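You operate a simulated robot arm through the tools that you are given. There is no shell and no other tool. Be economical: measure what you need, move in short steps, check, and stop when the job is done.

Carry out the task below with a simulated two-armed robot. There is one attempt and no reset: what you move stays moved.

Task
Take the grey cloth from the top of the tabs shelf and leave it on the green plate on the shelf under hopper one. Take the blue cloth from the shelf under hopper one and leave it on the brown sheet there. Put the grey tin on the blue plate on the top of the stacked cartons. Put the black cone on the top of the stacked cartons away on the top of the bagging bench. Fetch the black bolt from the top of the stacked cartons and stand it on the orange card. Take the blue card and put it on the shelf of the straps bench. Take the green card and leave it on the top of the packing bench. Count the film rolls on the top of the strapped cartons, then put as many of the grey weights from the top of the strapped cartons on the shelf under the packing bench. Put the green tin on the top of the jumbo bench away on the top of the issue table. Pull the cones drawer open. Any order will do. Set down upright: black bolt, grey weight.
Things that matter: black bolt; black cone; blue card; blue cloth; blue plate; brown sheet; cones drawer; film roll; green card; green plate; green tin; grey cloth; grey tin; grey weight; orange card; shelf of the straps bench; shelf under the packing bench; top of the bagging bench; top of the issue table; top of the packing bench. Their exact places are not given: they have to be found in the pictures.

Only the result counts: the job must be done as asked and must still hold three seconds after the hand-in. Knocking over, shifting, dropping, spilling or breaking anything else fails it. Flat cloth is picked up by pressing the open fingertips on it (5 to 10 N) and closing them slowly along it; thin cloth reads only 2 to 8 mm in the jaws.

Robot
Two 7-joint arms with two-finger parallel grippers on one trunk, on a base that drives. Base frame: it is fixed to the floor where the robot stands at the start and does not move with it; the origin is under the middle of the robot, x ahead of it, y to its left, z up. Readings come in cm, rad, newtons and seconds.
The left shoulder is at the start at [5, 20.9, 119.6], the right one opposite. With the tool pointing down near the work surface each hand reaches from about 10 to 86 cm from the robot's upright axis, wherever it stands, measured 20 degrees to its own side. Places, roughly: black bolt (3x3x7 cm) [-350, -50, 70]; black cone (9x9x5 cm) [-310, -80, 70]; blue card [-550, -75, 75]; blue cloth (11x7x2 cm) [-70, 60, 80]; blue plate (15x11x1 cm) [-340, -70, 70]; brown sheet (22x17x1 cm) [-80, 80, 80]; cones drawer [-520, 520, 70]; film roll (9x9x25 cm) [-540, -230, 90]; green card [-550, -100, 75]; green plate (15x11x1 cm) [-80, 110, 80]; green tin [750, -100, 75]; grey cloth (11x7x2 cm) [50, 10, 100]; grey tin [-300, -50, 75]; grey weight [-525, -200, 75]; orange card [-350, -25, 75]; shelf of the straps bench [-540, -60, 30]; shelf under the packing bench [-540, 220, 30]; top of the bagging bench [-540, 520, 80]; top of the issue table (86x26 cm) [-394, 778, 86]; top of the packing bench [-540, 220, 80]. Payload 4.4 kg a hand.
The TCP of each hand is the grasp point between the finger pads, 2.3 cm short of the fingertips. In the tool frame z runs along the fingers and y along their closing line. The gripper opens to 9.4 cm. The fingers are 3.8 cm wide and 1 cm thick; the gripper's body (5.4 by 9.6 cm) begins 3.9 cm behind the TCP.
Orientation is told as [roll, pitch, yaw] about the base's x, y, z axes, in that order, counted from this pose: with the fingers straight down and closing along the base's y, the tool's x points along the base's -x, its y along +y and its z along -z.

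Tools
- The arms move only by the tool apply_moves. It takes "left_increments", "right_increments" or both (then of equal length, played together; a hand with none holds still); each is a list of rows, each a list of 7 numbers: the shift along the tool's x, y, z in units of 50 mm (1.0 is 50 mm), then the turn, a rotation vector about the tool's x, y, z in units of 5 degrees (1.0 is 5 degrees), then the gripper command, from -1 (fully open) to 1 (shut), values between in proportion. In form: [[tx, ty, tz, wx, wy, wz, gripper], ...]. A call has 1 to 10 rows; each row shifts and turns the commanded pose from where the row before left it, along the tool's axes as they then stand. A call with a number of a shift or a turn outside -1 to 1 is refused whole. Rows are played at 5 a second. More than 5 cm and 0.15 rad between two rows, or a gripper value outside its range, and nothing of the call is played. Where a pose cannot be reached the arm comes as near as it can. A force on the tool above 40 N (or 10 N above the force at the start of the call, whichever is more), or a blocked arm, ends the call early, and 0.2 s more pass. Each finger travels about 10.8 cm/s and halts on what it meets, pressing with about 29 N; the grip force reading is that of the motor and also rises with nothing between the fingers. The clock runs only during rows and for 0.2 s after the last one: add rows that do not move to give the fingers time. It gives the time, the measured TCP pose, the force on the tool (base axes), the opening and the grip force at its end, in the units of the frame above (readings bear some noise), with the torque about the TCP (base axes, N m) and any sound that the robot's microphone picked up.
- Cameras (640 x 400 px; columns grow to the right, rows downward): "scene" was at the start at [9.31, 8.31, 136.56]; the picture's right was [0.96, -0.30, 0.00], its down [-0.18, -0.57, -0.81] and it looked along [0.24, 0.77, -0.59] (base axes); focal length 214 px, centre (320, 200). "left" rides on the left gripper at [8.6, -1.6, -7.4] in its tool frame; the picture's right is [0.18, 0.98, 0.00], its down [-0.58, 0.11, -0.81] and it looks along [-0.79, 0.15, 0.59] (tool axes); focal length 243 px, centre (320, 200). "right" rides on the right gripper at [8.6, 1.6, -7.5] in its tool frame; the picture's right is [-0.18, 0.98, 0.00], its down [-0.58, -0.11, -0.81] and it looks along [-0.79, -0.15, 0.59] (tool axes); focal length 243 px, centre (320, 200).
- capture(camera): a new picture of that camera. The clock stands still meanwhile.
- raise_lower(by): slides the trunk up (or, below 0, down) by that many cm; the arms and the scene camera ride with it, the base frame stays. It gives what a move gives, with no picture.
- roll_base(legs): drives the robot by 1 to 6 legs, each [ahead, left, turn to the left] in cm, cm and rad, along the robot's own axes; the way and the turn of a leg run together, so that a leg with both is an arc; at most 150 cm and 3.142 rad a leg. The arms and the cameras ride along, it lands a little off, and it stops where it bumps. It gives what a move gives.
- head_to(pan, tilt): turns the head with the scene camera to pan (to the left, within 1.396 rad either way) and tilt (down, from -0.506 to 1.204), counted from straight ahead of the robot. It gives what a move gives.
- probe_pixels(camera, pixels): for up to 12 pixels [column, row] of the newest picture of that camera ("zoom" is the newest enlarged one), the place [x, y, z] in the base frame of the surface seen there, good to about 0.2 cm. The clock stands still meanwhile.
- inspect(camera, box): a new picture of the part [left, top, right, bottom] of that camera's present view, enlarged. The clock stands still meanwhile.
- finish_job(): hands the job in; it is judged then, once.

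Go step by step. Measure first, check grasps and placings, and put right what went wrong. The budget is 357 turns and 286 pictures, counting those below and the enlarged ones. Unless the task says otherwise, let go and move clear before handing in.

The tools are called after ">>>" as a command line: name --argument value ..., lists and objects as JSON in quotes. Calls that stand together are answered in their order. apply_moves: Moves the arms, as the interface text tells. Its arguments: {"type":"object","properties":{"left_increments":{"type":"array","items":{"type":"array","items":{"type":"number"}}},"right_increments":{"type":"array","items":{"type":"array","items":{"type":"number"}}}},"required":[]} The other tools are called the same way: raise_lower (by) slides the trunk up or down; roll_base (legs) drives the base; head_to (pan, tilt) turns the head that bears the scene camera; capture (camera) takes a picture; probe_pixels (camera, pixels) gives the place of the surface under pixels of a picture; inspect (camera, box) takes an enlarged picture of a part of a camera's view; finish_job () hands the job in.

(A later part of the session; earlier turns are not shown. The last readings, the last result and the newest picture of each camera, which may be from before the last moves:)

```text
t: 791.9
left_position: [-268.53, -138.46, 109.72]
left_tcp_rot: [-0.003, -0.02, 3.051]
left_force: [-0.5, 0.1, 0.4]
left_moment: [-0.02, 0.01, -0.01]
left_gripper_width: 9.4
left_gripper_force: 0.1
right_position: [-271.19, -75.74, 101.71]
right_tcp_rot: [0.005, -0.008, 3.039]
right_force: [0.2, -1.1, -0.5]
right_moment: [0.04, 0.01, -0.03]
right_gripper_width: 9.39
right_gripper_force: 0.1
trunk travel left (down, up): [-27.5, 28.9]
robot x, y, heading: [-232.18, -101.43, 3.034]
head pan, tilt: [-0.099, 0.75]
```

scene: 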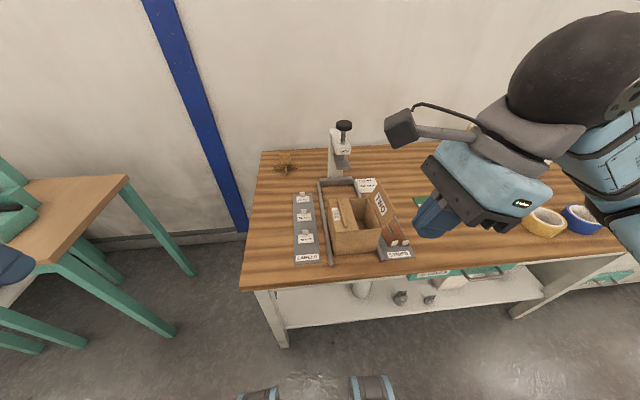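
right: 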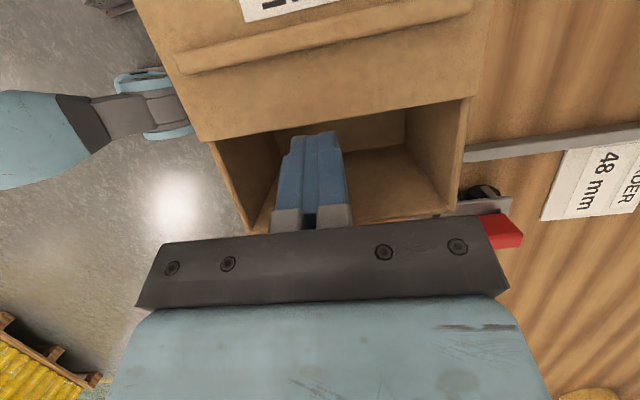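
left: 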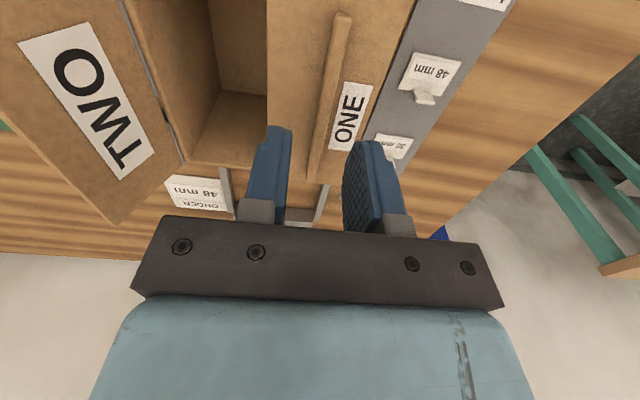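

Correct heading, lower the trunk 22 cm and extend the right hand over the cone.

>>> roll_base --legs '[[0, 0, 0.107]]'

>>> raise_lower --by -20

>>> apply_moves --right_increments '[[-0.9, 0, 0, 0, 0, 0, -1], [-0.9, 0, 0, 0, 0, 0, -1], [-0.9, 0, 0, 0, 0, 0, -1], [-0.9, 0, 0, 0, 0, 0, -1], [-0.9, 0, 0, 0, 0, 0, -1], [-0.9, 0, 0, 0, 0, 0, -1], [-0.9, 0, 0, 0, 0, 0, -1], [-0.9, 0, 0, 0, 0, 0, -1]]'

>>> capture --camera "right"

```text
t: 792.8
left_position: [-264.56, -142.15, 109.67]
left_tcp_rot: [-0.002, -0.019, -3.131]
left_force: [0.1, 0.2, 0.3]
left_moment: [0.0, 0.03, 0.01]
left_gripper_width: 9.38
left_gripper_force: 0.0
right_position: [-273.67, -79.8, 101.66]
right_tcp_rot: [0.004, -0.007, -3.144]
right_force: [0.5, -0.1, 0.0]
right_moment: [0.01, -0.01, -0.05]
right_gripper_width: 9.4
right_gripper_force: 0.0
trunk travel left (down, up): [-27.5, 28.9]
robot x, y, heading: [-232.33, -100.99, 3.142]
head pan, tilt: [-0.099, 0.75]
```

```text
t: 795.0
left_position: [-264.5, -142.13, 89.7]
left_tcp_rot: [-0.001, -0.018, -3.132]
left_force: [1.1, 0.1, 0.7]
left_moment: [0.0, -0.01, 0.02]
left_gripper_width: 9.42
left_gripper_force: 0.0
right_position: [-273.66, -79.85, 81.68]
right_tcp_rot: [0.005, -0.007, -3.143]
right_force: [-1.2, 0.2, -0.1]
right_moment: [0.01, 0.02, -0.02]
right_gripper_width: 9.43
right_gripper_force: 0.1
trunk travel left (down, up): [-7.5, 48.9]
robot x, y, heading: [-232.16, -101.35, 3.138]
head pan, tilt: [-0.099, 0.75]
```

```text
t: 796.8
left_position: [-264.64, -142.09, 89.82]
left_tcp_rot: [-0.001, -0.02, -3.131]
left_force: [0.3, -0.1, 0.0]
left_moment: [0.0, -0.02, 0.01]
left_gripper_width: 9.39
left_gripper_force: 0.0
right_position: [-309.83, -79.86, 81.74]
right_tcp_rot: [0.004, -0.007, -3.14]
right_force: [0.5, -0.1, -0.6]
right_moment: [0.0, -0.03, -0.01]
right_gripper_width: 9.38
right_gripper_force: 0.1
trunk travel left (down, up): [-7.5, 48.9]
robot x, y, heading: [-231.95, -101.21, 3.139]
head pan, tilt: [-0.099, 0.75]
```

```text
52 pictures are left
```

right: 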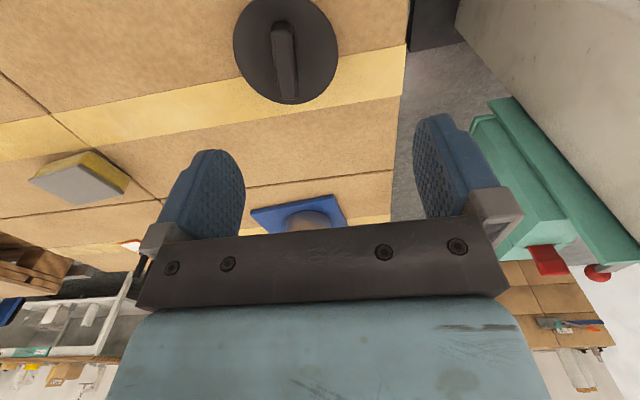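

Probe the handle ends.

>>> probe_pixels --camera "right" --pixels '[[282, 30], [287, 92], [284, 60]]'

```text
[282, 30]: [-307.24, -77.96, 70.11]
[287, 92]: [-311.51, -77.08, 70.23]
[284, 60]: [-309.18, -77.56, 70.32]
```

Align to the handle (-309.4,-77.5), turn ~11°, lower to z 71.3, and grip.

>>> apply_moves --right_increments '[[0.08, -0.46, 0, 0, 0, 1, -0.4], [0, 0, 0.5, 0, 0, 1, -0.4], [0, 0, 0.7, 0, 0, 0.2, -0.4], [0, 0, 0.6, 0, 0, 0, -0.4], [0, 0, 0.28, 0, 0, 0, -0.4], [0, 0, 0, 0, 0, 0, 0], [0, 0, 0, 0, 0, 0, 0.5], [0, 0, 0, 0, 0, 0, 1], [0, 0, 0, 0, 0, 0, 1], [0, 0, -0.3, 0, 0, 0, 1]]'

>>> apply_moves --right_increments '[[0, 0, -0.9, 0, 0, 0, 1], [0, 0, -0.9, 0, 0, 0, 1], [0, 0, -0.9, 0, 0, 0, 1], [0.9, 0, 0, 0, 0, 0, 1], [0.9, 0, 0, 0, 0, 0, 1], [0.9, 0, 0, 0, 0, 0, 1], [0.9, 0, 0, 0, 0, 0, 1], [0.9, 0, 0, 0, 0, 0, 1]]'

>>> capture --camera "right"

```text
t: 799.0
left_position: [-264.47, -142.2, 89.76]
left_tcp_rot: [-0.001, -0.019, -3.132]
left_force: [0.8, 0.4, -0.1]
left_moment: [-0.01, 0.0, -0.01]
left_gripper_width: 9.39
left_gripper_force: 0.1
right_position: [-309.29, -77.72, 73.03]
right_tcp_rot: [0.008, -0.005, 2.952]
right_force: [0.4, 0.7, 0.6]
right_moment: [-0.03, -0.01, 0.0]
right_gripper_width: 1.49
right_gripper_force: 29.7
trunk travel left (down, up): [-7.5, 48.9]
robot x, y, heading: [-232.18, -101.16, 3.141]
head pan, tilt: [-0.099, 0.75]
```

```text
t: 800.8
left_position: [-264.56, -142.26, 89.64]
left_tcp_rot: [-0.002, -0.019, -3.134]
left_force: [-0.3, 0.3, 0.5]
left_moment: [0.01, 0.02, 0.01]
left_gripper_width: 9.38
left_gripper_force: 0.0
right_position: [-287.05, -82.0, 86.27]
right_tcp_rot: [0.007, -0.007, 2.949]
right_force: [0.2, -0.6, 0.1]
right_moment: [0.04, 0.0, -0.01]
right_gripper_width: 1.47
right_gripper_force: 29.4
trunk travel left (down, up): [-7.5, 48.9]
robot x, y, heading: [-232.37, -100.76, 3.134]
head pan, tilt: [-0.099, 0.75]
```

```text
51 pictures are left
```

right: 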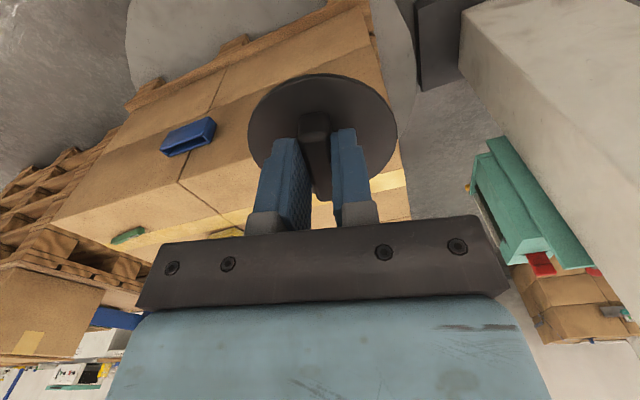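

Cone held. Drive back, north to y≈180, then west to x≈-350 and look north.

>>> raise_lower --by 20

>>> roll_base --legs '[[-20, 0, 0], [0, -143, 0], [0, -143, 0], [135, 0, 0]]'

>>> head_to --pan -1.2 --tilt 0.4

>>> capture --camera "scene"

```text
t: 802.9
left_position: [-264.57, -142.11, 109.67]
left_tcp_rot: [-0.003, -0.018, -3.131]
left_force: [0.2, 0.7, -0.3]
left_moment: [0.01, -0.02, 0.04]
left_gripper_width: 9.39
left_gripper_force: 0.2
right_position: [-287.23, -81.88, 106.28]
right_tcp_rot: [0.009, -0.005, 2.951]
right_force: [0.8, 0.0, -0.1]
right_moment: [0.01, 0.0, 0.0]
right_gripper_width: 1.48
right_gripper_force: 29.3
trunk travel left (down, up): [-27.5, 28.9]
robot x, y, heading: [-232.39, -101.07, 3.144]
head pan, tilt: [-0.099, 0.75]
```

```text
t: 835.8
left_position: [-384.91, 146.91, 109.73]
left_tcp_rot: [-0.001, -0.02, 3.139]
left_force: [-1.3, -0.8, -0.7]
left_moment: [0.0, 0.02, -0.01]
left_gripper_width: 9.38
left_gripper_force: 0.0
right_position: [-406.73, 207.15, 106.28]
right_tcp_rot: [0.006, -0.006, 2.938]
right_force: [0.4, -0.1, -0.4]
right_moment: [0.03, 0.01, 0.0]
right_gripper_width: 1.47
right_gripper_force: 28.8
trunk travel left (down, up): [-27.5, 28.9]
robot x, y, heading: [-352.07, 187.67, 3.127]
head pan, tilt: [-0.099, 0.75]
```

```text
t: 837.1
left_position: [-384.98, 146.85, 109.69]
left_tcp_rot: [-0.002, -0.019, 3.139]
left_force: [0.6, 0.7, 0.4]
left_moment: [-0.01, -0.02, 0.0]
left_gripper_width: 9.41
left_gripper_force: 0.1
right_position: [-406.64, 207.28, 106.38]
right_tcp_rot: [0.006, -0.004, 2.938]
right_force: [-0.2, 0.2, 0.1]
right_moment: [0.0, -0.02, -0.01]
right_gripper_width: 1.48
right_gripper_force: 29.2
trunk travel left (down, up): [-27.5, 28.9]
robot x, y, heading: [-352.27, 187.33, 3.128]
head pan, tilt: [-1.201, 0.4]
```

```text
50 pictures are left
```

scene: 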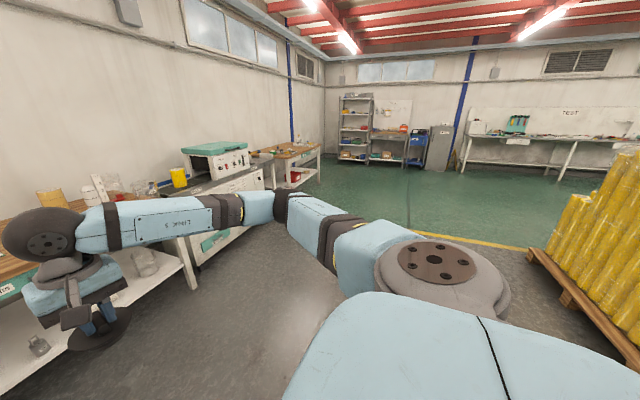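

Way north is clear. Drive to (-390, 490) and look at the bagging bench.

>>> roll_base --legs '[[40, 0, 0.013], [0, -150, 0], [0, -150, 0]]'

>>> head_to --pan 0.0 --tilt 0.55

>>> capture --camera "scene"

```text
t: 865.8
left_position: [-416.5, 452.76, 109.68]
left_tcp_rot: [-0.002, -0.02, 3.134]
left_force: [-1.0, -0.4, -0.8]
left_moment: [0.02, 0.03, -0.02]
left_gripper_width: 9.4
left_gripper_force: 0.1
right_position: [-437.92, 513.39, 106.29]
right_tcp_rot: [0.008, -0.006, 2.935]
right_force: [0.7, 0.3, -0.3]
right_moment: [-0.04, -0.01, 0.04]
right_gripper_width: 1.48
right_gripper_force: 29.0
trunk travel left (down, up): [-27.5, 28.9]
robot x, y, heading: [-383.31, 492.97, 3.123]
head pan, tilt: [-1.201, 0.4]
```

```text
t: 867.2
left_position: [-416.57, 452.77, 109.73]
left_tcp_rot: [-0.001, -0.021, 3.134]
left_force: [0.6, -0.8, -0.2]
left_moment: [-0.03, 0.0, -0.02]
left_gripper_width: 9.4
left_gripper_force: 0.0
right_position: [-437.95, 513.24, 106.21]
right_tcp_rot: [0.008, -0.005, 2.934]
right_force: [0.5, 0.1, -0.3]
right_moment: [0.0, 0.01, 0.03]
right_gripper_width: 1.47
right_gripper_force: 28.6
trunk travel left (down, up): [-27.5, 28.9]
robot x, y, heading: [-383.73, 493.45, 3.125]
head pan, tilt: [0.0, 0.55]
```

```text
49 pictures are left
```

scene: 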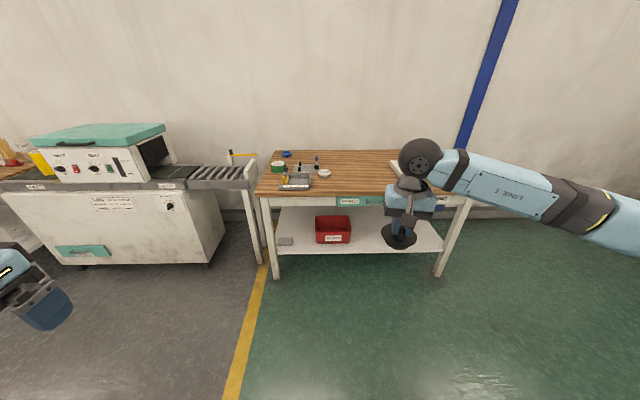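

>>> inspect --camera "scene" --box '[250, 140, 480, 284]'

>>> probe_pixels --camera "scene" --pixels '[[365, 200], [345, 202], [360, 172], [360, 187], [325, 173], [280, 185], [300, 187], [385, 185], [440, 210], [355, 160]]'

```text
2.78 times, centred on (365, 212) of scene
```

zoom: 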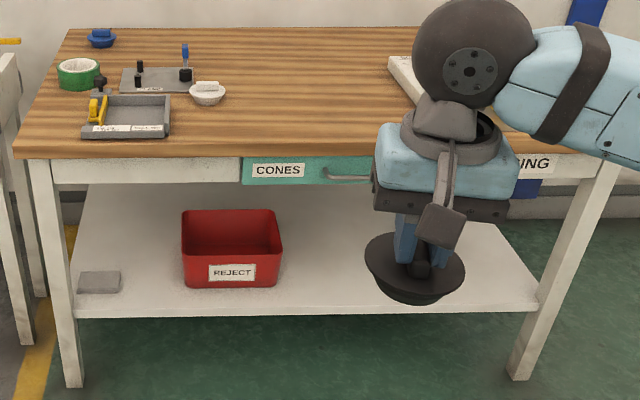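

```text
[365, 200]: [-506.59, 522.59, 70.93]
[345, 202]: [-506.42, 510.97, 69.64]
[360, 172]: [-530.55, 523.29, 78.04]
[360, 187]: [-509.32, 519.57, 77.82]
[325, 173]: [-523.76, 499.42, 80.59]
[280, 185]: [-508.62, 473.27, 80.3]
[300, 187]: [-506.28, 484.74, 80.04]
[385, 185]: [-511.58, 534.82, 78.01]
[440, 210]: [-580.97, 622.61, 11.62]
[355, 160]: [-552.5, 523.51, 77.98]
```

Bench top is free at about (-525,521), z 78; the CONES drawer handle is on its front. Drive ahead 66, right 8, then extend the arm and lower.

>>> roll_base --legs '[[64, -8, 0.014]]'

>>> apply_moves --right_increments '[[-0.9, -0.1, 0, 0, 0, 0, 1], [-0.9, -0.1, 0, 0, 0, 0, 1], [-0.9, -0.1, 0, 0, 0, 0, 1], [-0.9, -0.1, 0, 0, 0, 0, 1], [-0.9, -0.1, 0, 0, 0, 0, 1], [0, 0, 0.8, 0, 0, 0, 1], [0, 0, 0.8, 0, 0, 0, 1], [0, 0, 0.8, 0, 0, 0, 1], [0, 0, 0.8, 0, 0, 0, 1]]'

>>> capture --camera "scene"

```text
t: 870.8
left_position: [-479.78, 460.64, 109.63]
left_tcp_rot: [-0.002, -0.019, -3.124]
left_force: [-0.4, 0.5, 0.4]
left_moment: [0.0, 0.02, -0.01]
left_gripper_width: 9.37
left_gripper_force: 0.1
right_position: [-502.59, 520.6, 106.24]
right_tcp_rot: [0.008, -0.004, 2.955]
right_force: [0.3, -0.3, -0.9]
right_moment: [-0.02, 0.02, 0.0]
right_gripper_width: 1.49
right_gripper_force: 29.6
trunk travel left (down, up): [-27.5, 28.9]
robot x, y, heading: [-447.47, 502.09, -3.137]
head pan, tilt: [0.0, 0.55]
```

```text
t: 872.8
left_position: [-479.74, 460.65, 109.76]
left_tcp_rot: [-0.002, -0.018, -3.126]
left_force: [0.9, 0.7, 0.9]
left_moment: [0.0, -0.02, -0.01]
left_gripper_width: 9.38
left_gripper_force: 0.0
right_position: [-524.12, 526.96, 90.4]
right_tcp_rot: [0.007, -0.006, 2.956]
right_force: [-0.2, 0.2, 0.4]
right_moment: [0.0, 0.03, -0.02]
right_gripper_width: 1.48
right_gripper_force: 28.8
trunk travel left (down, up): [-27.5, 28.9]
robot x, y, heading: [-447.53, 501.84, -3.135]
head pan, tilt: [0.0, 0.55]
```

```text
47 pictures are left
```

scene: 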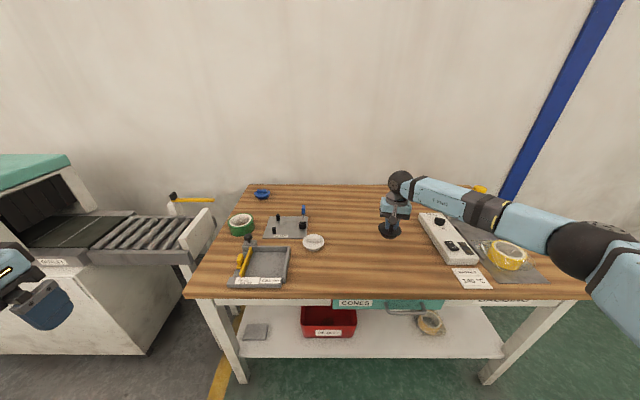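

Free around the cone. Lower 6.6 cm, release, rise.

>>> apply_moves --right_increments '[[0, 0, 0.6, 0, 0, 0, 1], [0, 0, 0.6, 0, 0, 0, 1], [0, 0, 0.13, 0, 0, 0, 1], [0, 0, 0, 0, 0, 0, 1], [0, 0, 0, 0, 0, 0, 0.5], [0, 0, 0, 0, 0, 0, 0], [0, 0, 0, 0, 0, 0, -0.4], [0, 0, 0, 0, 0, 0, -0.4], [0, 0, -0.5, 0, 0, 0, -0.4], [0, 0, -0.8, 0, 0, 0, -0.4]]'

>>> apply_moves --right_increments '[[0, 0, -0.7, 0, 0, 0, -0.4], [0.9, 0, 0, 0, 0, -1, -0.4], [0.9, 0, 0, 0, 0, -1, -0.4], [0.9, 0, 0, 0, 0, 0, -0.4], [0.9, 0, 0, 0, 0, 0, 0], [0.9, 0, 0, 0, 0, 0, 0.4], [0.9, 0, 0, 0, 0, 0, 0.4]]'

>>> capture --camera "scene"

```text
t: 875.0
left_position: [-479.59, 460.57, 109.82]
left_tcp_rot: [-0.002, -0.019, -3.123]
left_force: [0.4, -0.7, -1.4]
left_moment: [-0.01, 0.04, -0.01]
left_gripper_width: 9.38
left_gripper_force: 0.1
right_position: [-524.42, 527.09, 90.55]
right_tcp_rot: [0.007, -0.009, 2.958]
right_force: [0.6, 0.3, 0.0]
right_moment: [-0.01, 0.0, 0.01]
right_gripper_width: 6.56
right_gripper_force: 0.0
trunk travel left (down, up): [-27.5, 28.9]
robot x, y, heading: [-447.85, 502.2, -3.141]
head pan, tilt: [0.0, 0.55]
```

```text
t: 876.6
left_position: [-479.62, 460.66, 109.76]
left_tcp_rot: [-0.003, -0.02, -3.125]
left_force: [0.0, -0.2, -0.2]
left_moment: [-0.01, 0.04, -0.03]
left_gripper_width: 9.45
left_gripper_force: 0.1
right_position: [-497.57, 526.05, 93.91]
right_tcp_rot: [0.006, -0.008, 3.13]
right_force: [0.0, 0.7, 0.5]
right_moment: [0.0, 0.01, 0.0]
right_gripper_width: 2.8
right_gripper_force: 0.0
trunk travel left (down, up): [-27.5, 28.9]
robot x, y, heading: [-447.7, 501.3, -3.139]
head pan, tilt: [0.0, 0.55]
```

```text
46 pictures are left
```

scene: 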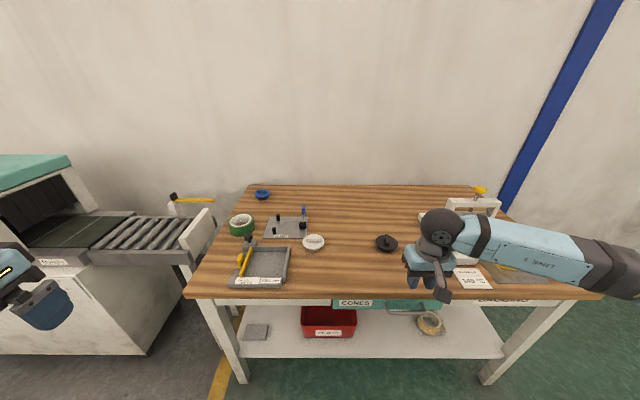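

Cone stands on the bagging bench. Now the CONES drawer handle at about (405,311): probe it and turn the right hand outward.

>>> inspect --camera "scene" --box '[320, 280, 460, 340]'

>>> probe_pixels --camera "zoom" --pixels '[[390, 140], [350, 120], [380, 145], [420, 130], [470, 120], [310, 130], [150, 105]]'

>>> apply_moves --right_increments '[[0, 0, 0, 0, 0, 1, -0.4], [0, 0, 0, 0, 0, 1, -0.4], [0, 0, 0, 0, 0, 1, -0.4], [0, 0, 0, 0, 0, 1, -0.4], [0, 0, 0, 0, 0, 1, -0.4], [0, 0, 0, 0, 0, 1, -0.4], [0, 0, 0, 0, 0, 1, -0.4], [0, 0, 0, 0, 0, 1, -0.4], [0, 0, 0, 0, 0, 1, -0.4], [0, 0, 0, 0, 0, 1, -0.4]]'

>>> apply_moves --right_increments '[[0, 0, 0, 0, 0, 1, -0.4], [0, 0, 0, 0, 0, 1, -0.4], [0, 0, 0, 0, 0, 1, -0.4], [0, 0, 0, 0, 0, 1, -0.4], [0, 0, 0, 0, 0, 1, -0.4], [0, 0, 0, 0, 0, 1, -0.4], [0, 0, 0, 0, 0, 1, -0.4], [0, 0, 0, 0, 0, 0.9, -0.4]]'

```text
4.57 times, centred on (390, 310) of scene
```

zoom: 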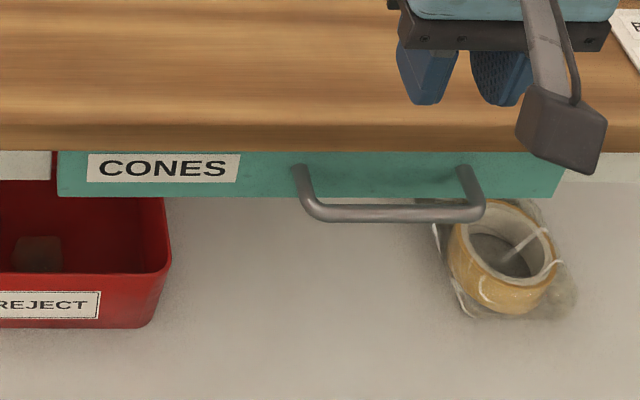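

```text
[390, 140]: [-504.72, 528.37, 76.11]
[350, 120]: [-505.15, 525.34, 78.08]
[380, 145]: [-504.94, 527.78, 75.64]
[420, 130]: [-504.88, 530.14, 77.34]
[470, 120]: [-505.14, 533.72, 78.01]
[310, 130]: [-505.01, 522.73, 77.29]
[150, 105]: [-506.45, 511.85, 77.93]
```

```text
t: 878.8
left_position: [-479.62, 460.6, 109.74]
left_tcp_rot: [0.0, -0.02, -3.125]
left_force: [-0.3, -0.4, -0.8]
left_moment: [0.0, -0.02, -0.02]
left_gripper_width: 9.43
left_gripper_force: 0.1
right_position: [-497.37, 525.76, 93.53]
right_tcp_rot: [0.007, 0.001, 2.257]
right_force: [0.8, 0.4, -0.6]
right_moment: [-0.01, 0.02, 0.02]
right_gripper_width: 6.57
right_gripper_force: 0.0
trunk travel left (down, up): [-27.5, 28.9]
robot x, y, heading: [-447.47, 501.47, -3.142]
head pan, tilt: [0.0, 0.55]
```

```text
t: 880.6
left_position: [-479.74, 460.54, 109.7]
left_tcp_rot: [0.0, -0.02, -3.123]
left_force: [0.7, 0.5, 0.1]
left_moment: [0.0, 0.04, -0.01]
left_gripper_width: 9.42
left_gripper_force: 0.0
right_position: [-497.41, 525.67, 93.49]
right_tcp_rot: [0.007, 0.005, 1.567]
right_force: [0.0, 0.5, -0.3]
right_moment: [0.01, -0.03, 0.01]
right_gripper_width: 6.6
right_gripper_force: 0.0
trunk travel left (down, up): [-27.5, 28.9]
robot x, y, heading: [-447.94, 501.73, -3.136]
head pan, tilt: [0.0, 0.55]
```

Probe the bar itself.

>>> probe_pixels --camera "zoom" --pixels '[[390, 213], [340, 214], [460, 210], [300, 175], [465, 175], [250, 180], [530, 180]]'

```text
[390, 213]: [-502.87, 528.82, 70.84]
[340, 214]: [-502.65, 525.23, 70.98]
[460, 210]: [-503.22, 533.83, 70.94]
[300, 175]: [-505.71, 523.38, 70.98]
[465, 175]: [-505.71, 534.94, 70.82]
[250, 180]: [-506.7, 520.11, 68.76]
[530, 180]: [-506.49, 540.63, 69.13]
```

Bar centre ≈(-503.3,529,70.5). A tilted grip avoids the bench edge: back 20 cm, tilt 60° forward, then approach.

>>> roll_base --legs '[[-20, 0, 0]]'

>>> apply_moves --right_increments '[[0, 0, 0, -1, 0, 0, 0.3], [0, 0, 0, -1, 0, 0, 0.3], [0, 0, 0, -1, 0, 0, 0.3], [0, 0, 0, -1, 0, 0, 0.3], [0, 0, 0, -1, 0, 0, 0.3], [0, 0, 0, -1, 0, 0, 0.3], [0, 0, 0, -1, 0, 0, 0.3], [0, 0, 0, -1, 0, 0, 0.3], [0, 0, 0, -1, 0, 0, 0.3], [0, 0, 0, -1, 0, 0, 0.3]]'

>>> apply_moves --right_increments '[[0, 0, 0, -1, 0, 0, 0.3], [0, 0, 0, -1, 0, 0, 0.3], [-0.11, -0.237, 0.83, 0, 0, 0, 0.3], [-0.11, -0.237, 0.83, 0, 0, 0, 0.3], [-0.11, -0.237, 0.83, 0, 0, 0, 0.3], [-0.11, -0.237, 0.83, 0, 0, 0, 0.3], [-0.11, -0.237, 0.83, 0, 0, 0, 0.3], [-0.11, -0.237, 0.83, 0, 0, 0, 0.3], [0, 0, 0, 0, 0, 0, 0.3]]'

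>>> capture --camera "right"

```text
t: 882.2
left_position: [-460.51, 460.66, 109.73]
left_tcp_rot: [-0.002, -0.018, -3.126]
left_force: [0.9, 0.5, 0.3]
left_moment: [-0.02, 0.04, 0.0]
left_gripper_width: 9.4
left_gripper_force: 0.0
right_position: [-478.09, 525.73, 93.6]
right_tcp_rot: [0.007, 0.004, 1.566]
right_force: [0.3, 0.1, 0.3]
right_moment: [-0.01, 0.0, 0.05]
right_gripper_width: 6.59
right_gripper_force: 0.1
trunk travel left (down, up): [-27.5, 28.9]
robot x, y, heading: [-428.59, 502.04, -3.14]
head pan, tilt: [0.0, 0.55]
```

```text
t: 884.4
left_position: [-460.76, 460.57, 109.64]
left_tcp_rot: [-0.005, -0.017, -3.127]
left_force: [-0.1, 0.4, -1.2]
left_moment: [0.06, 0.03, 0.02]
left_gripper_width: 9.41
left_gripper_force: 0.1
right_position: [-478.01, 523.54, 93.7]
right_tcp_rot: [0.853, 0.027, 1.596]
right_force: [-0.7, 0.2, -0.2]
right_moment: [0.0, 0.03, -0.02]
right_gripper_width: 3.28
right_gripper_force: 0.0
right hand out of reach, approached as far as the arm can: row 10
trunk travel left (down, up): [-27.5, 28.9]
robot x, y, heading: [-428.43, 501.66, -3.138]
head pan, tilt: [0.0, 0.55]
```

```text
t: 886.4
left_position: [-460.55, 460.69, 109.71]
left_tcp_rot: [-0.002, -0.018, -3.125]
left_force: [0.3, -0.2, -0.7]
left_moment: [0.0, 0.01, 0.0]
left_gripper_width: 9.41
left_gripper_force: 0.0
right_position: [-482.26, 525.11, 89.38]
right_tcp_rot: [0.842, 0.023, 1.593]
right_force: [0.1, 0.3, -0.4]
right_moment: [-0.05, -0.02, 0.0]
right_gripper_width: 3.3
right_gripper_force: 0.2
right hand out of reach, approached as far as the arm can: row 1, 2, 3, 4, 5, 6, 7, 8
trunk travel left (down, up): [-27.5, 28.9]
robot x, y, heading: [-428.46, 502.15, -3.143]
head pan, tilt: [0.0, 0.55]
```

```text
44 pictures are left
```

right: 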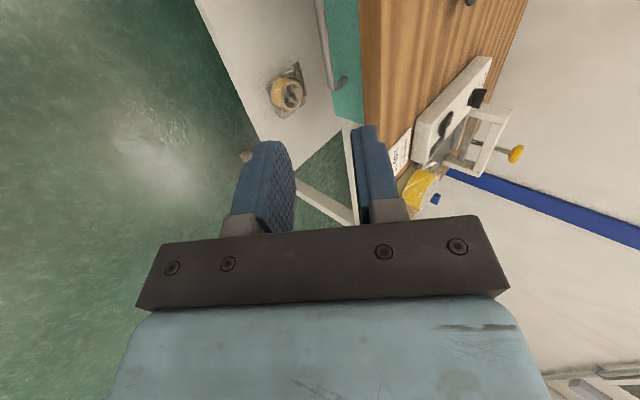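

Arm is stuck at 48° tilt, which is enough. I'll use base and trunk: ahead 14.6, right 3.9, trunk -13, with fingers narrowed to 2.4 cm.

>>> apply_moves --right_increments '[[0, 0, 0, 0, 0, 0, 0.45], [0, 0, 0, 0, 0, 0, 0.45]]'

>>> roll_base --legs '[[0, -3.9, 0], [13, 0, 0]]'

>>> raise_lower --by -13

>>> capture --camera "right"

>>> probe_pixels --camera "right" --pixels '[[320, 60], [325, 90], [330, 110], [310, 60]]'

```text
t: 887.0
left_position: [-460.49, 460.71, 109.73]
left_tcp_rot: [-0.001, -0.018, -3.127]
left_force: [-0.9, 0.2, 0.5]
left_moment: [-0.04, 0.01, 0.0]
left_gripper_width: 9.4
left_gripper_force: 0.0
right_position: [-482.3, 525.13, 89.34]
right_tcp_rot: [0.844, 0.022, 1.592]
right_force: [0.2, 0.1, -0.6]
right_moment: [-0.01, -0.01, 0.0]
right_gripper_width: 2.57
right_gripper_force: 0.0
trunk travel left (down, up): [-27.5, 28.9]
robot x, y, heading: [-428.11, 501.77, -3.143]
head pan, tilt: [0.0, 0.55]
```

```text
t: 888.9
left_position: [-473.81, 464.73, 109.73]
left_tcp_rot: [-0.002, -0.017, -3.129]
left_force: [-0.5, -0.1, -0.5]
left_moment: [-0.01, -0.03, 0.01]
left_gripper_width: 9.42
left_gripper_force: 0.1
right_position: [-495.37, 529.2, 89.22]
right_tcp_rot: [0.84, 0.023, 1.593]
right_force: [-0.5, -0.5, 0.1]
right_moment: [0.01, -0.01, 0.01]
right_gripper_width: 2.59
right_gripper_force: 0.0
trunk travel left (down, up): [-27.5, 28.9]
robot x, y, heading: [-441.66, 505.67, 3.144]
head pan, tilt: [0.0, 0.55]
```

```text
t: 890.5
left_position: [-473.69, 464.75, 96.73]
left_tcp_rot: [-0.002, -0.019, -3.131]
left_force: [-0.4, -0.5, 0.1]
left_moment: [-0.02, 0.0, 0.0]
left_gripper_width: 9.39
left_gripper_force: 0.1
right_position: [-495.34, 529.2, 76.28]
right_tcp_rot: [0.844, 0.024, 1.59]
right_force: [-0.5, -1.0, -0.3]
right_moment: [0.03, 0.02, -0.01]
right_gripper_width: 2.57
right_gripper_force: 0.0
trunk travel left (down, up): [-14.5, 41.9]
robot x, y, heading: [-441.0, 505.9, 3.141]
head pan, tilt: [0.0, 0.55]
```

```text
43 pictures are left
```

right: 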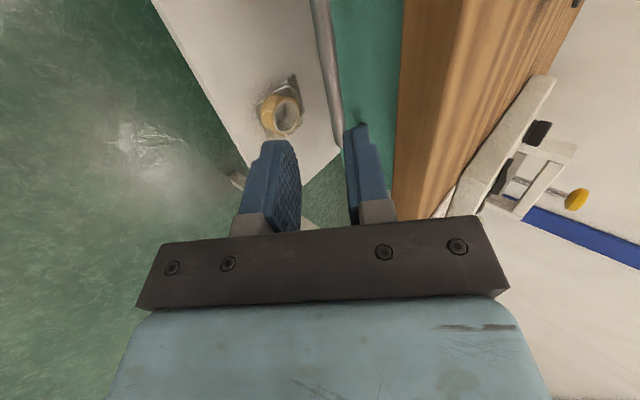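

```text
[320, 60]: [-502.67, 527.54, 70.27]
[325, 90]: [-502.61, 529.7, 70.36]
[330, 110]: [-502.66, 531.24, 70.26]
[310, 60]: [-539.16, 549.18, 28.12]
```

The bar runs right between the fingers. Advance diagonally in 4 steps (ahead 1.8, down 1.44 each).

>>> roll_base --legs '[[1.8, 0, 0]]'

>>> raise_lower --by -1.44

>>> roll_base --legs '[[1.8, 0, 0]]'

>>> raise_lower --by -1.44

>>> roll_base --legs '[[1.8, 0, 0]]'

>>> raise_lower --by -1.44

>>> capture --camera "right"

```text
t: 891.3
left_position: [-475.51, 464.6, 96.67]
left_tcp_rot: [-0.002, -0.017, -3.129]
left_force: [0.1, 0.3, -0.1]
left_moment: [-0.01, -0.02, -0.01]
left_gripper_width: 9.42
left_gripper_force: 0.0
right_position: [-497.14, 529.15, 76.41]
right_tcp_rot: [0.842, 0.023, 1.593]
right_force: [0.2, 0.0, 0.8]
right_moment: [0.0, 0.0, 0.01]
right_gripper_width: 2.63
right_gripper_force: 0.0
trunk travel left (down, up): [-14.5, 41.9]
robot x, y, heading: [-442.78, 505.57, 3.142]
head pan, tilt: [0.0, 0.55]
```

```text
t: 891.9
left_position: [-475.41, 464.53, 95.25]
left_tcp_rot: [-0.002, -0.02, -3.13]
left_force: [0.3, -0.3, 0.6]
left_moment: [0.02, -0.03, 0.0]
left_gripper_width: 9.39
left_gripper_force: 0.1
right_position: [-497.03, 529.26, 74.91]
right_tcp_rot: [0.842, 0.022, 1.591]
right_force: [0.0, 0.2, -0.2]
right_moment: [0.0, 0.03, 0.0]
right_gripper_width: 2.62
right_gripper_force: 0.1
trunk travel left (down, up): [-13.0, 43.3]
robot x, y, heading: [-443.07, 505.82, 3.147]
head pan, tilt: [0.0, 0.55]
```

```text
t: 892.7
left_position: [-477.3, 464.73, 95.26]
left_tcp_rot: [-0.001, -0.018, -3.129]
left_force: [-0.3, -0.4, 0.0]
left_moment: [-0.03, 0.01, -0.01]
left_gripper_width: 9.4
left_gripper_force: 0.2
right_position: [-498.9, 529.21, 74.77]
right_tcp_rot: [0.841, 0.024, 1.591]
right_force: [-0.6, 0.7, -0.5]
right_moment: [0.01, 0.01, -0.02]
right_gripper_width: 2.58
right_gripper_force: 0.1
trunk travel left (down, up): [-13.0, 43.3]
robot x, y, heading: [-445.02, 505.78, 3.14]
head pan, tilt: [0.0, 0.55]
```

```text
t: 893.3
left_position: [-477.2, 464.68, 93.95]
left_tcp_rot: [-0.001, -0.018, -3.131]
left_force: [-0.1, 0.3, 0.0]
left_moment: [0.01, 0.0, 0.01]
left_gripper_width: 9.42
left_gripper_force: 0.1
right_position: [-498.97, 529.17, 73.4]
right_tcp_rot: [0.844, 0.022, 1.592]
right_force: [-1.1, 0.1, 0.4]
right_moment: [0.02, -0.04, -0.01]
right_gripper_width: 2.59
right_gripper_force: 0.1
trunk travel left (down, up): [-11.6, 44.8]
robot x, y, heading: [-444.57, 505.47, 3.142]
head pan, tilt: [0.0, 0.55]
```

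```text
t: 894.1
left_position: [-479.11, 464.63, 93.77]
left_tcp_rot: [-0.003, -0.018, -3.13]
left_force: [-0.7, 0.6, -0.1]
left_moment: [0.0, -0.01, 0.0]
left_gripper_width: 9.41
left_gripper_force: 0.1
right_position: [-500.68, 529.24, 73.42]
right_tcp_rot: [0.842, 0.023, 1.591]
right_force: [-0.1, -0.4, 0.1]
right_moment: [0.0, -0.01, 0.0]
right_gripper_width: 2.61
right_gripper_force: 0.1
trunk travel left (down, up): [-11.6, 44.8]
robot x, y, heading: [-446.58, 505.65, 3.142]
head pan, tilt: [0.0, 0.55]
```

```text
t: 894.7
left_position: [-479.09, 464.7, 92.39]
left_tcp_rot: [-0.001, -0.021, -3.129]
left_force: [-0.3, -0.2, 0.3]
left_moment: [0.01, 0.02, 0.02]
left_gripper_width: 9.39
left_gripper_force: 0.0
right_position: [-500.69, 529.26, 72.06]
right_tcp_rot: [0.841, 0.023, 1.592]
right_force: [0.3, 0.6, 0.6]
right_moment: [0.05, 0.0, 0.01]
right_gripper_width: 2.56
right_gripper_force: 0.1
trunk travel left (down, up): [-10.1, 46.2]
robot x, y, heading: [-446.91, 505.48, 3.143]
head pan, tilt: [0.0, 0.55]
```

```text
42 pictures are left
```

right: 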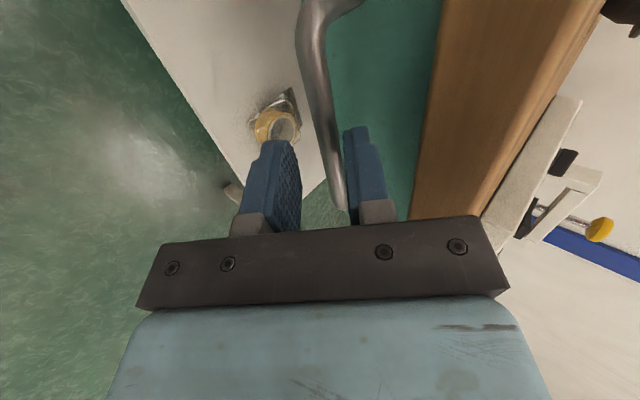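

Bar is between the fingers. One more small step, then close and pull back by base 25 cm.

>>> roll_base --legs '[[1.0, 0, 0]]'

>>> raise_lower --by -0.9

>>> apply_moves --right_increments '[[0, 0, 0, 0, 0, 0, 0.8], [0, 0, 0, 0, 0, 0, 1], [0, 0, 0, 0, 0, 0, 1]]'

>>> roll_base --legs '[[-12, 0, 0]]'

>>> capture --camera "scene"

```text
t: 895.5
left_position: [-480.11, 464.72, 92.38]
left_tcp_rot: [-0.001, -0.018, -3.129]
left_force: [0.4, 0.4, -0.5]
left_moment: [-0.01, -0.04, 0.01]
left_gripper_width: 9.41
left_gripper_force: 0.0
right_position: [-501.59, 529.17, 72.03]
right_tcp_rot: [0.84, 0.022, 1.591]
right_force: [-0.6, 0.0, -1.8]
right_moment: [-0.01, 0.03, 0.02]
right_gripper_width: 2.58
right_gripper_force: 0.0
trunk travel left (down, up): [-10.1, 46.2]
robot x, y, heading: [-448.07, 505.66, 3.141]
head pan, tilt: [0.0, 0.55]
```

```text
t: 896.0
left_position: [-479.96, 464.67, 91.5]
left_tcp_rot: [-0.001, -0.02, -3.13]
left_force: [0.1, -0.9, 0.3]
left_moment: [0.0, -0.01, 0.0]
left_gripper_width: 9.4
left_gripper_force: 0.1
right_position: [-501.7, 529.16, 71.07]
right_tcp_rot: [0.842, 0.023, 1.592]
right_force: [1.0, 0.1, 0.2]
right_moment: [-0.01, 0.01, 0.0]
right_gripper_width: 2.6
right_gripper_force: 0.0
trunk travel left (down, up): [-9.2, 47.1]
robot x, y, heading: [-447.89, 505.63, 3.141]
head pan, tilt: [0.0, 0.55]
```

```text
t: 896.8
left_position: [-479.95, 464.69, 91.54]
left_tcp_rot: [-0.002, -0.02, -3.131]
left_force: [0.2, -0.8, -0.5]
left_moment: [-0.02, -0.03, 0.0]
left_gripper_width: 9.4
left_gripper_force: 0.1
right_position: [-501.57, 529.1, 71.2]
right_tcp_rot: [0.847, 0.022, 1.592]
right_force: [-0.3, 2.6, 15.1]
right_moment: [1.11, 0.15, 1.42]
right_gripper_width: 1.19
right_gripper_force: 44.9
trunk travel left (down, up): [-9.2, 47.1]
robot x, y, heading: [-447.88, 505.75, 3.144]
head pan, tilt: [0.0, 0.55]
```

```text
t: 898.0
left_position: [-468.48, 464.66, 91.56]
left_tcp_rot: [-0.004, -0.021, -3.13]
left_force: [0.1, -0.2, 0.5]
left_moment: [-0.01, -0.03, -0.02]
left_gripper_width: 9.39
left_gripper_force: 0.0
right_position: [-490.13, 529.09, 71.29]
right_tcp_rot: [0.844, 0.021, 1.591]
right_force: [-0.3, 1.6, 19.2]
right_moment: [1.28, 0.21, 1.13]
right_gripper_width: 1.19
right_gripper_force: 45.0
trunk travel left (down, up): [-9.2, 47.1]
robot x, y, heading: [-436.28, 505.91, 3.144]
head pan, tilt: [0.0, 0.55]
```

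```text
41 pictures are left
```

scene: 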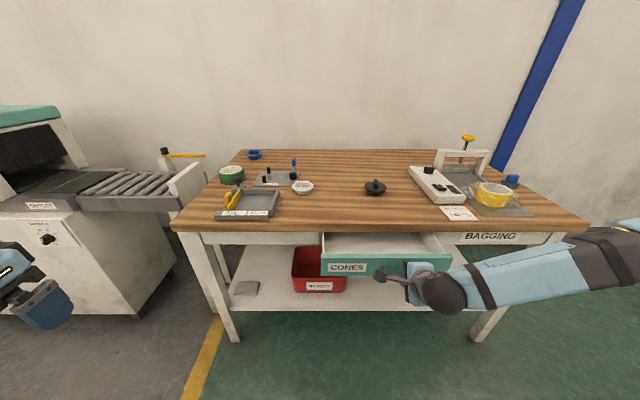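

The drawer is opening. Pull another 13 cm, then release and back off along the tool axis.

>>> roll_base --legs '[[-14, 0, 0]]'

>>> apply_moves --right_increments '[[0, 0, 0, 0, 0, 0, 0.7], [0, 0, 0, 0, 0, 0, 0.45], [0, 0, 0, 0, 0, 0, 0.45], [0, 0, -0.5, 0, 0, 0, 0.45], [0, 0, -0.8, 0, 0, 0, 0.45], [0, 0, -0.8, 0, 0, 0, 0.45]]'

>>> capture --camera "scene"

```text
t: 899.4
left_position: [-454.55, 464.69, 91.66]
left_tcp_rot: [0.001, -0.02, -3.129]
left_force: [0.2, -0.1, -1.3]
left_moment: [0.01, 0.03, -0.01]
left_gripper_width: 9.4
left_gripper_force: 0.0
right_position: [-476.25, 529.14, 71.25]
right_tcp_rot: [0.846, 0.022, 1.592]
right_force: [-1.6, 8.1, 13.5]
right_moment: [1.34, 0.19, 1.03]
right_gripper_width: 1.17
right_gripper_force: 44.8
trunk travel left (down, up): [-9.2, 47.1]
robot x, y, heading: [-422.55, 505.64, -3.139]
head pan, tilt: [0.0, 0.55]
```

```text
t: 900.8
left_position: [-454.56, 464.57, 91.5]
left_tcp_rot: [-0.001, -0.018, -3.128]
left_force: [0.5, 0.1, -0.5]
left_moment: [-0.04, 0.0, 0.01]
left_gripper_width: 9.41
left_gripper_force: 0.1
right_position: [-468.27, 529.46, 78.02]
right_tcp_rot: [0.844, 0.022, 1.592]
right_force: [-0.5, 0.4, 0.3]
right_moment: [-0.01, -0.02, -0.01]
right_gripper_width: 2.6
right_gripper_force: 0.0
trunk travel left (down, up): [-9.2, 47.1]
robot x, y, heading: [-422.14, 506.04, -3.139]
head pan, tilt: [0.0, 0.55]
```

```text
40 pictures are left
```

scene: 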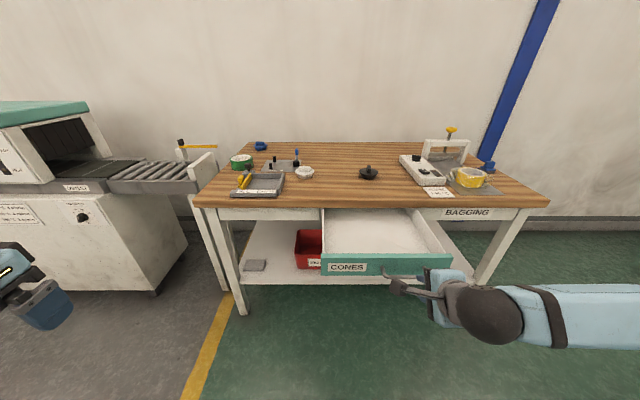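

Cones drawer is well open and the cone sits on the bench. Now the green tin: drive back, south and east along known free lanes; un-tilt the right hand on the way.

>>> roll_base --legs '[[-35, 0, 0]]'

>>> apply_moves --right_increments '[[0, 0, -0.5, 1, 0, 0, -1], [0, 0, -0.5, 1, 0, 0, -1], [0, 0, -0.5, 1, 0, 0, -1], [0, 0, -0.5, 1, 0, 0, -1], [0, 0, 0, 1, 0, 0, -1], [0, 0, 0, 1, 0, 0, -1], [0, 0, 0, 1, 0, 0, -1], [0, 0, 0, 1, 0, 0, -1], [0, 0, 0, 1, 0, 0, -1], [0, 0, 0, 0.7, 0, 0, -1]]'

>>> raise_lower --by 18

>>> roll_base --legs '[[0, 150, 0], [0, 150, 0], [-150, 0, 0], [-20, 0, 0]]'

>>> roll_base --legs '[[0, 0, 1.571], [0, 0, 1.571], [0, -145, 0], [0, -140, 0]]'

```text
t: 903.0
left_position: [-419.02, 464.44, 91.55]
left_tcp_rot: [-0.001, -0.02, -3.118]
left_force: [-0.3, -0.3, 0.8]
left_moment: [-0.01, 0.03, 0.0]
left_gripper_width: 9.42
left_gripper_force: 0.1
right_position: [-433.44, 529.13, 77.93]
right_tcp_rot: [0.846, 0.022, 1.602]
right_force: [0.9, 0.1, 0.2]
right_moment: [0.0, 0.01, 0.02]
right_gripper_width: 2.59
right_gripper_force: 0.0
trunk travel left (down, up): [-9.2, 47.1]
robot x, y, heading: [-387.5, 506.16, -3.132]
head pan, tilt: [0.0, 0.55]
```

```text
t: 905.2
left_position: [-419.03, 464.48, 91.52]
left_tcp_rot: [-0.002, -0.018, -3.119]
left_force: [0.1, -1.1, -0.2]
left_moment: [0.01, 0.01, 0.02]
left_gripper_width: 9.42
left_gripper_force: 0.1
right_position: [-428.91, 529.09, 84.84]
right_tcp_rot: [-0.003, 0.022, 1.603]
right_force: [-0.1, -0.5, -0.2]
right_moment: [-0.02, 0.02, -0.01]
right_gripper_width: 9.4
right_gripper_force: 0.1
right hand out of reach, approached as far as the arm can: row 2, 3, 4
trunk travel left (down, up): [-9.2, 47.1]
robot x, y, heading: [-387.14, 505.83, -3.128]
head pan, tilt: [0.0, 0.55]
```

```text
t: 907.2
left_position: [-419.17, 464.37, 109.57]
left_tcp_rot: [0.0, -0.018, -3.118]
left_force: [0.8, -0.9, -0.7]
left_moment: [0.02, 0.02, 0.02]
left_gripper_width: 9.38
left_gripper_force: 0.0
right_position: [-428.95, 529.24, 102.99]
right_tcp_rot: [-0.001, 0.023, 1.602]
right_force: [0.3, -0.4, 0.2]
right_moment: [-0.02, -0.03, -0.01]
right_gripper_width: 9.39
right_gripper_force: 0.0
trunk travel left (down, up): [-27.2, 29.1]
robot x, y, heading: [-386.68, 505.93, -3.134]
head pan, tilt: [0.0, 0.55]
```

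```text
t: 941.8
left_position: [-247.38, 159.32, 109.47]
left_tcp_rot: [-0.002, -0.018, 3.127]
left_force: [0.0, -0.3, 0.2]
left_moment: [0.0, 0.03, 0.02]
left_gripper_width: 9.39
left_gripper_force: 0.0
right_position: [-254.69, 224.39, 102.96]
right_tcp_rot: [-0.001, 0.023, 1.562]
right_force: [-0.3, -0.5, -0.3]
right_moment: [0.03, -0.01, 0.01]
right_gripper_width: 9.41
right_gripper_force: 0.0
trunk travel left (down, up): [-27.2, 29.1]
robot x, y, heading: [-213.78, 199.88, 3.117]
head pan, tilt: [0.0, 0.55]
```

```text
t: 974.2
left_position: [-175.43, -41.01, 109.58]
left_tcp_rot: [0.0, -0.019, 0.047]
left_force: [-1.0, -0.9, 0.2]
left_moment: [-0.01, 0.03, 0.02]
left_gripper_width: 9.41
left_gripper_force: 0.0
right_position: [-163.87, -105.39, 103.01]
right_tcp_rot: [0.0, 0.023, -1.516]
right_force: [-0.1, -1.5, 0.6]
right_moment: [-0.02, 0.01, 0.01]
right_gripper_width: 9.41
right_gripper_force: 0.0
trunk travel left (down, up): [-27.2, 29.1]
robot x, y, heading: [-206.06, -83.31, 0.036]
head pan, tilt: [0.0, 0.55]
```

Go on east along y≈-90 to x≈0 and look ahead.

>>> roll_base --legs '[[0, -6, -0.036], [140, 0, 0], [90, 0, 0]]'

>>> head_to --pan 0.0 --tilt 0.25

>>> capture --camera "scene"

```text
t: 986.4
left_position: [55.81, -48.84, 109.5]
left_tcp_rot: [-0.001, -0.018, 0.024]
left_force: [0.0, 0.2, -0.4]
left_moment: [0.02, -0.02, -0.02]
left_gripper_width: 9.41
left_gripper_force: 0.0
right_position: [65.63, -113.47, 102.95]
right_tcp_rot: [-0.002, 0.023, -1.541]
right_force: [-0.3, 0.1, -0.5]
right_moment: [0.02, 0.0, 0.0]
right_gripper_width: 9.39
right_gripper_force: 0.0
trunk travel left (down, up): [-27.2, 29.1]
robot x, y, heading: [23.78, -90.11, 0.007]
head pan, tilt: [0.0, 0.55]
```

```text
t: 987.1
left_position: [55.73, -48.81, 109.5]
left_tcp_rot: [-0.002, -0.017, 0.022]
left_force: [-0.2, 1.0, 0.0]
left_moment: [0.01, 0.01, 0.01]
left_gripper_width: 9.39
left_gripper_force: 0.0
right_position: [65.81, -113.59, 102.95]
right_tcp_rot: [-0.002, 0.022, -1.54]
right_force: [0.4, 0.7, -0.3]
right_moment: [0.0, -0.02, -0.01]
right_gripper_width: 9.41
right_gripper_force: 0.0
trunk travel left (down, up): [-27.2, 29.1]
robot x, y, heading: [23.83, -90.03, 0.008]
head pan, tilt: [0.0, 0.25]
```

```text
39 pictures are left
```

scene: 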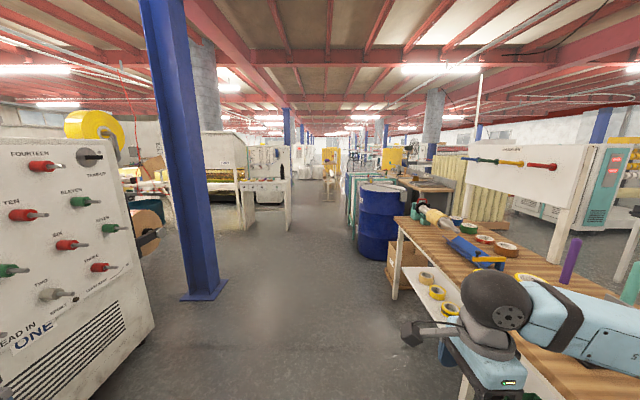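

Aisle ahead between the blue pillar (205,290) and the bench/barrel. Probe these.

>>> probe_pixels --camera "scene" --pixels '[[228, 285], [185, 298], [398, 250], [402, 300], [360, 215], [358, 240], [285, 228], [346, 190], [240, 235], [320, 200], [440, 320]]'

```text
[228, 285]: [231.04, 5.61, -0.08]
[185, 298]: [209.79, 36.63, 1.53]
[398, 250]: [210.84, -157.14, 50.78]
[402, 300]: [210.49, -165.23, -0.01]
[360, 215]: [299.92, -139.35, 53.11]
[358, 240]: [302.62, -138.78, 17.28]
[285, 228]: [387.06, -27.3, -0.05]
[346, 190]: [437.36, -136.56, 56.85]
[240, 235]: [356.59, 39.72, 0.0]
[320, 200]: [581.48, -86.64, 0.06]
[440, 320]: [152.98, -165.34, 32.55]
```

I'll keep y≈-93 and drive in two-leg chunks, correcting drift.

>>> roll_base --legs '[[0, -4, -0.008], [130, 0, 0], [100, 0, 0]]'

```text
t: 999.0
left_position: [281.73, -46.59, 109.49]
left_tcp_rot: [-0.003, -0.019, 0.056]
left_force: [0.2, 0.0, -0.4]
left_moment: [0.02, -0.02, 0.0]
left_gripper_width: 9.38
left_gripper_force: 0.1
right_position: [293.81, -110.89, 103.01]
right_tcp_rot: [-0.001, 0.022, -1.506]
right_force: [0.1, 0.9, -0.1]
right_moment: [0.02, 0.0, 0.02]
right_gripper_width: 9.42
right_gripper_force: 0.1
trunk travel left (down, up): [-27.2, 29.1]
robot x, y, heading: [251.63, -89.39, 0.039]
head pan, tilt: [0.0, 0.25]
```

>>> roll_base --legs '[[0, -5, -0.045], [140, 0, 0]]'

>>> roll_base --legs '[[0, 0, -0.01], [130, 0, 0]]'

>>> capture --camera "scene"

```text
t: 1006.5
left_position: [420.15, -52.0, 109.5]
left_tcp_rot: [-0.002, -0.017, 0.022]
left_force: [-0.5, 0.1, 0.5]
left_moment: [-0.03, 0.02, -0.01]
left_gripper_width: 9.42
left_gripper_force: 0.1
right_position: [429.89, -116.76, 102.99]
right_tcp_rot: [-0.002, 0.022, -1.541]
right_force: [-0.5, -0.4, 0.1]
right_moment: [0.02, -0.01, 0.02]
right_gripper_width: 9.39
right_gripper_force: 0.0
trunk travel left (down, up): [-27.2, 29.1]
robot x, y, heading: [387.94, -93.47, 0.006]
head pan, tilt: [0.0, 0.25]
```

```text
t: 1008.5
left_position: [427.71, -52.72, 110.08]
left_tcp_rot: [0.009, -0.036, 0.015]
left_force: [-0.1, 0.1, 0.2]
left_moment: [0.01, 0.0, 0.03]
left_gripper_width: 9.41
left_gripper_force: 0.0
right_position: [438.46, -116.97, 103.28]
right_tcp_rot: [0.008, 0.028, -1.534]
right_force: [0.0, -0.6, -0.6]
right_moment: [0.0, 0.02, -0.01]
right_gripper_width: 9.41
right_gripper_force: 0.0
trunk travel left (down, up): [-27.2, 29.1]
robot x, y, heading: [397.44, -93.83, 0.014]
head pan, tilt: [0.0, 0.25]
stopped in leg 2: the robot was blocked; the commanded pose is now the measured one
```

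```text
38 pictures are left
```

scene: 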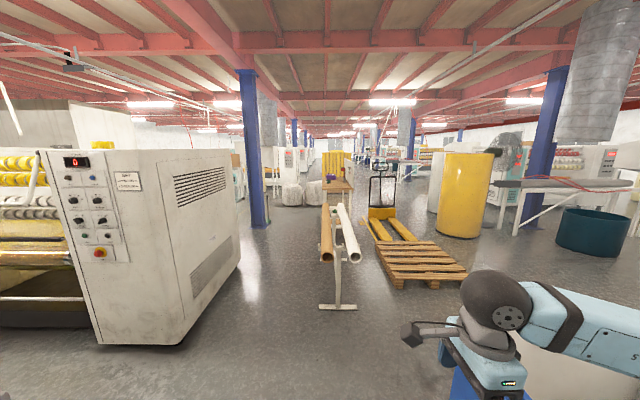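

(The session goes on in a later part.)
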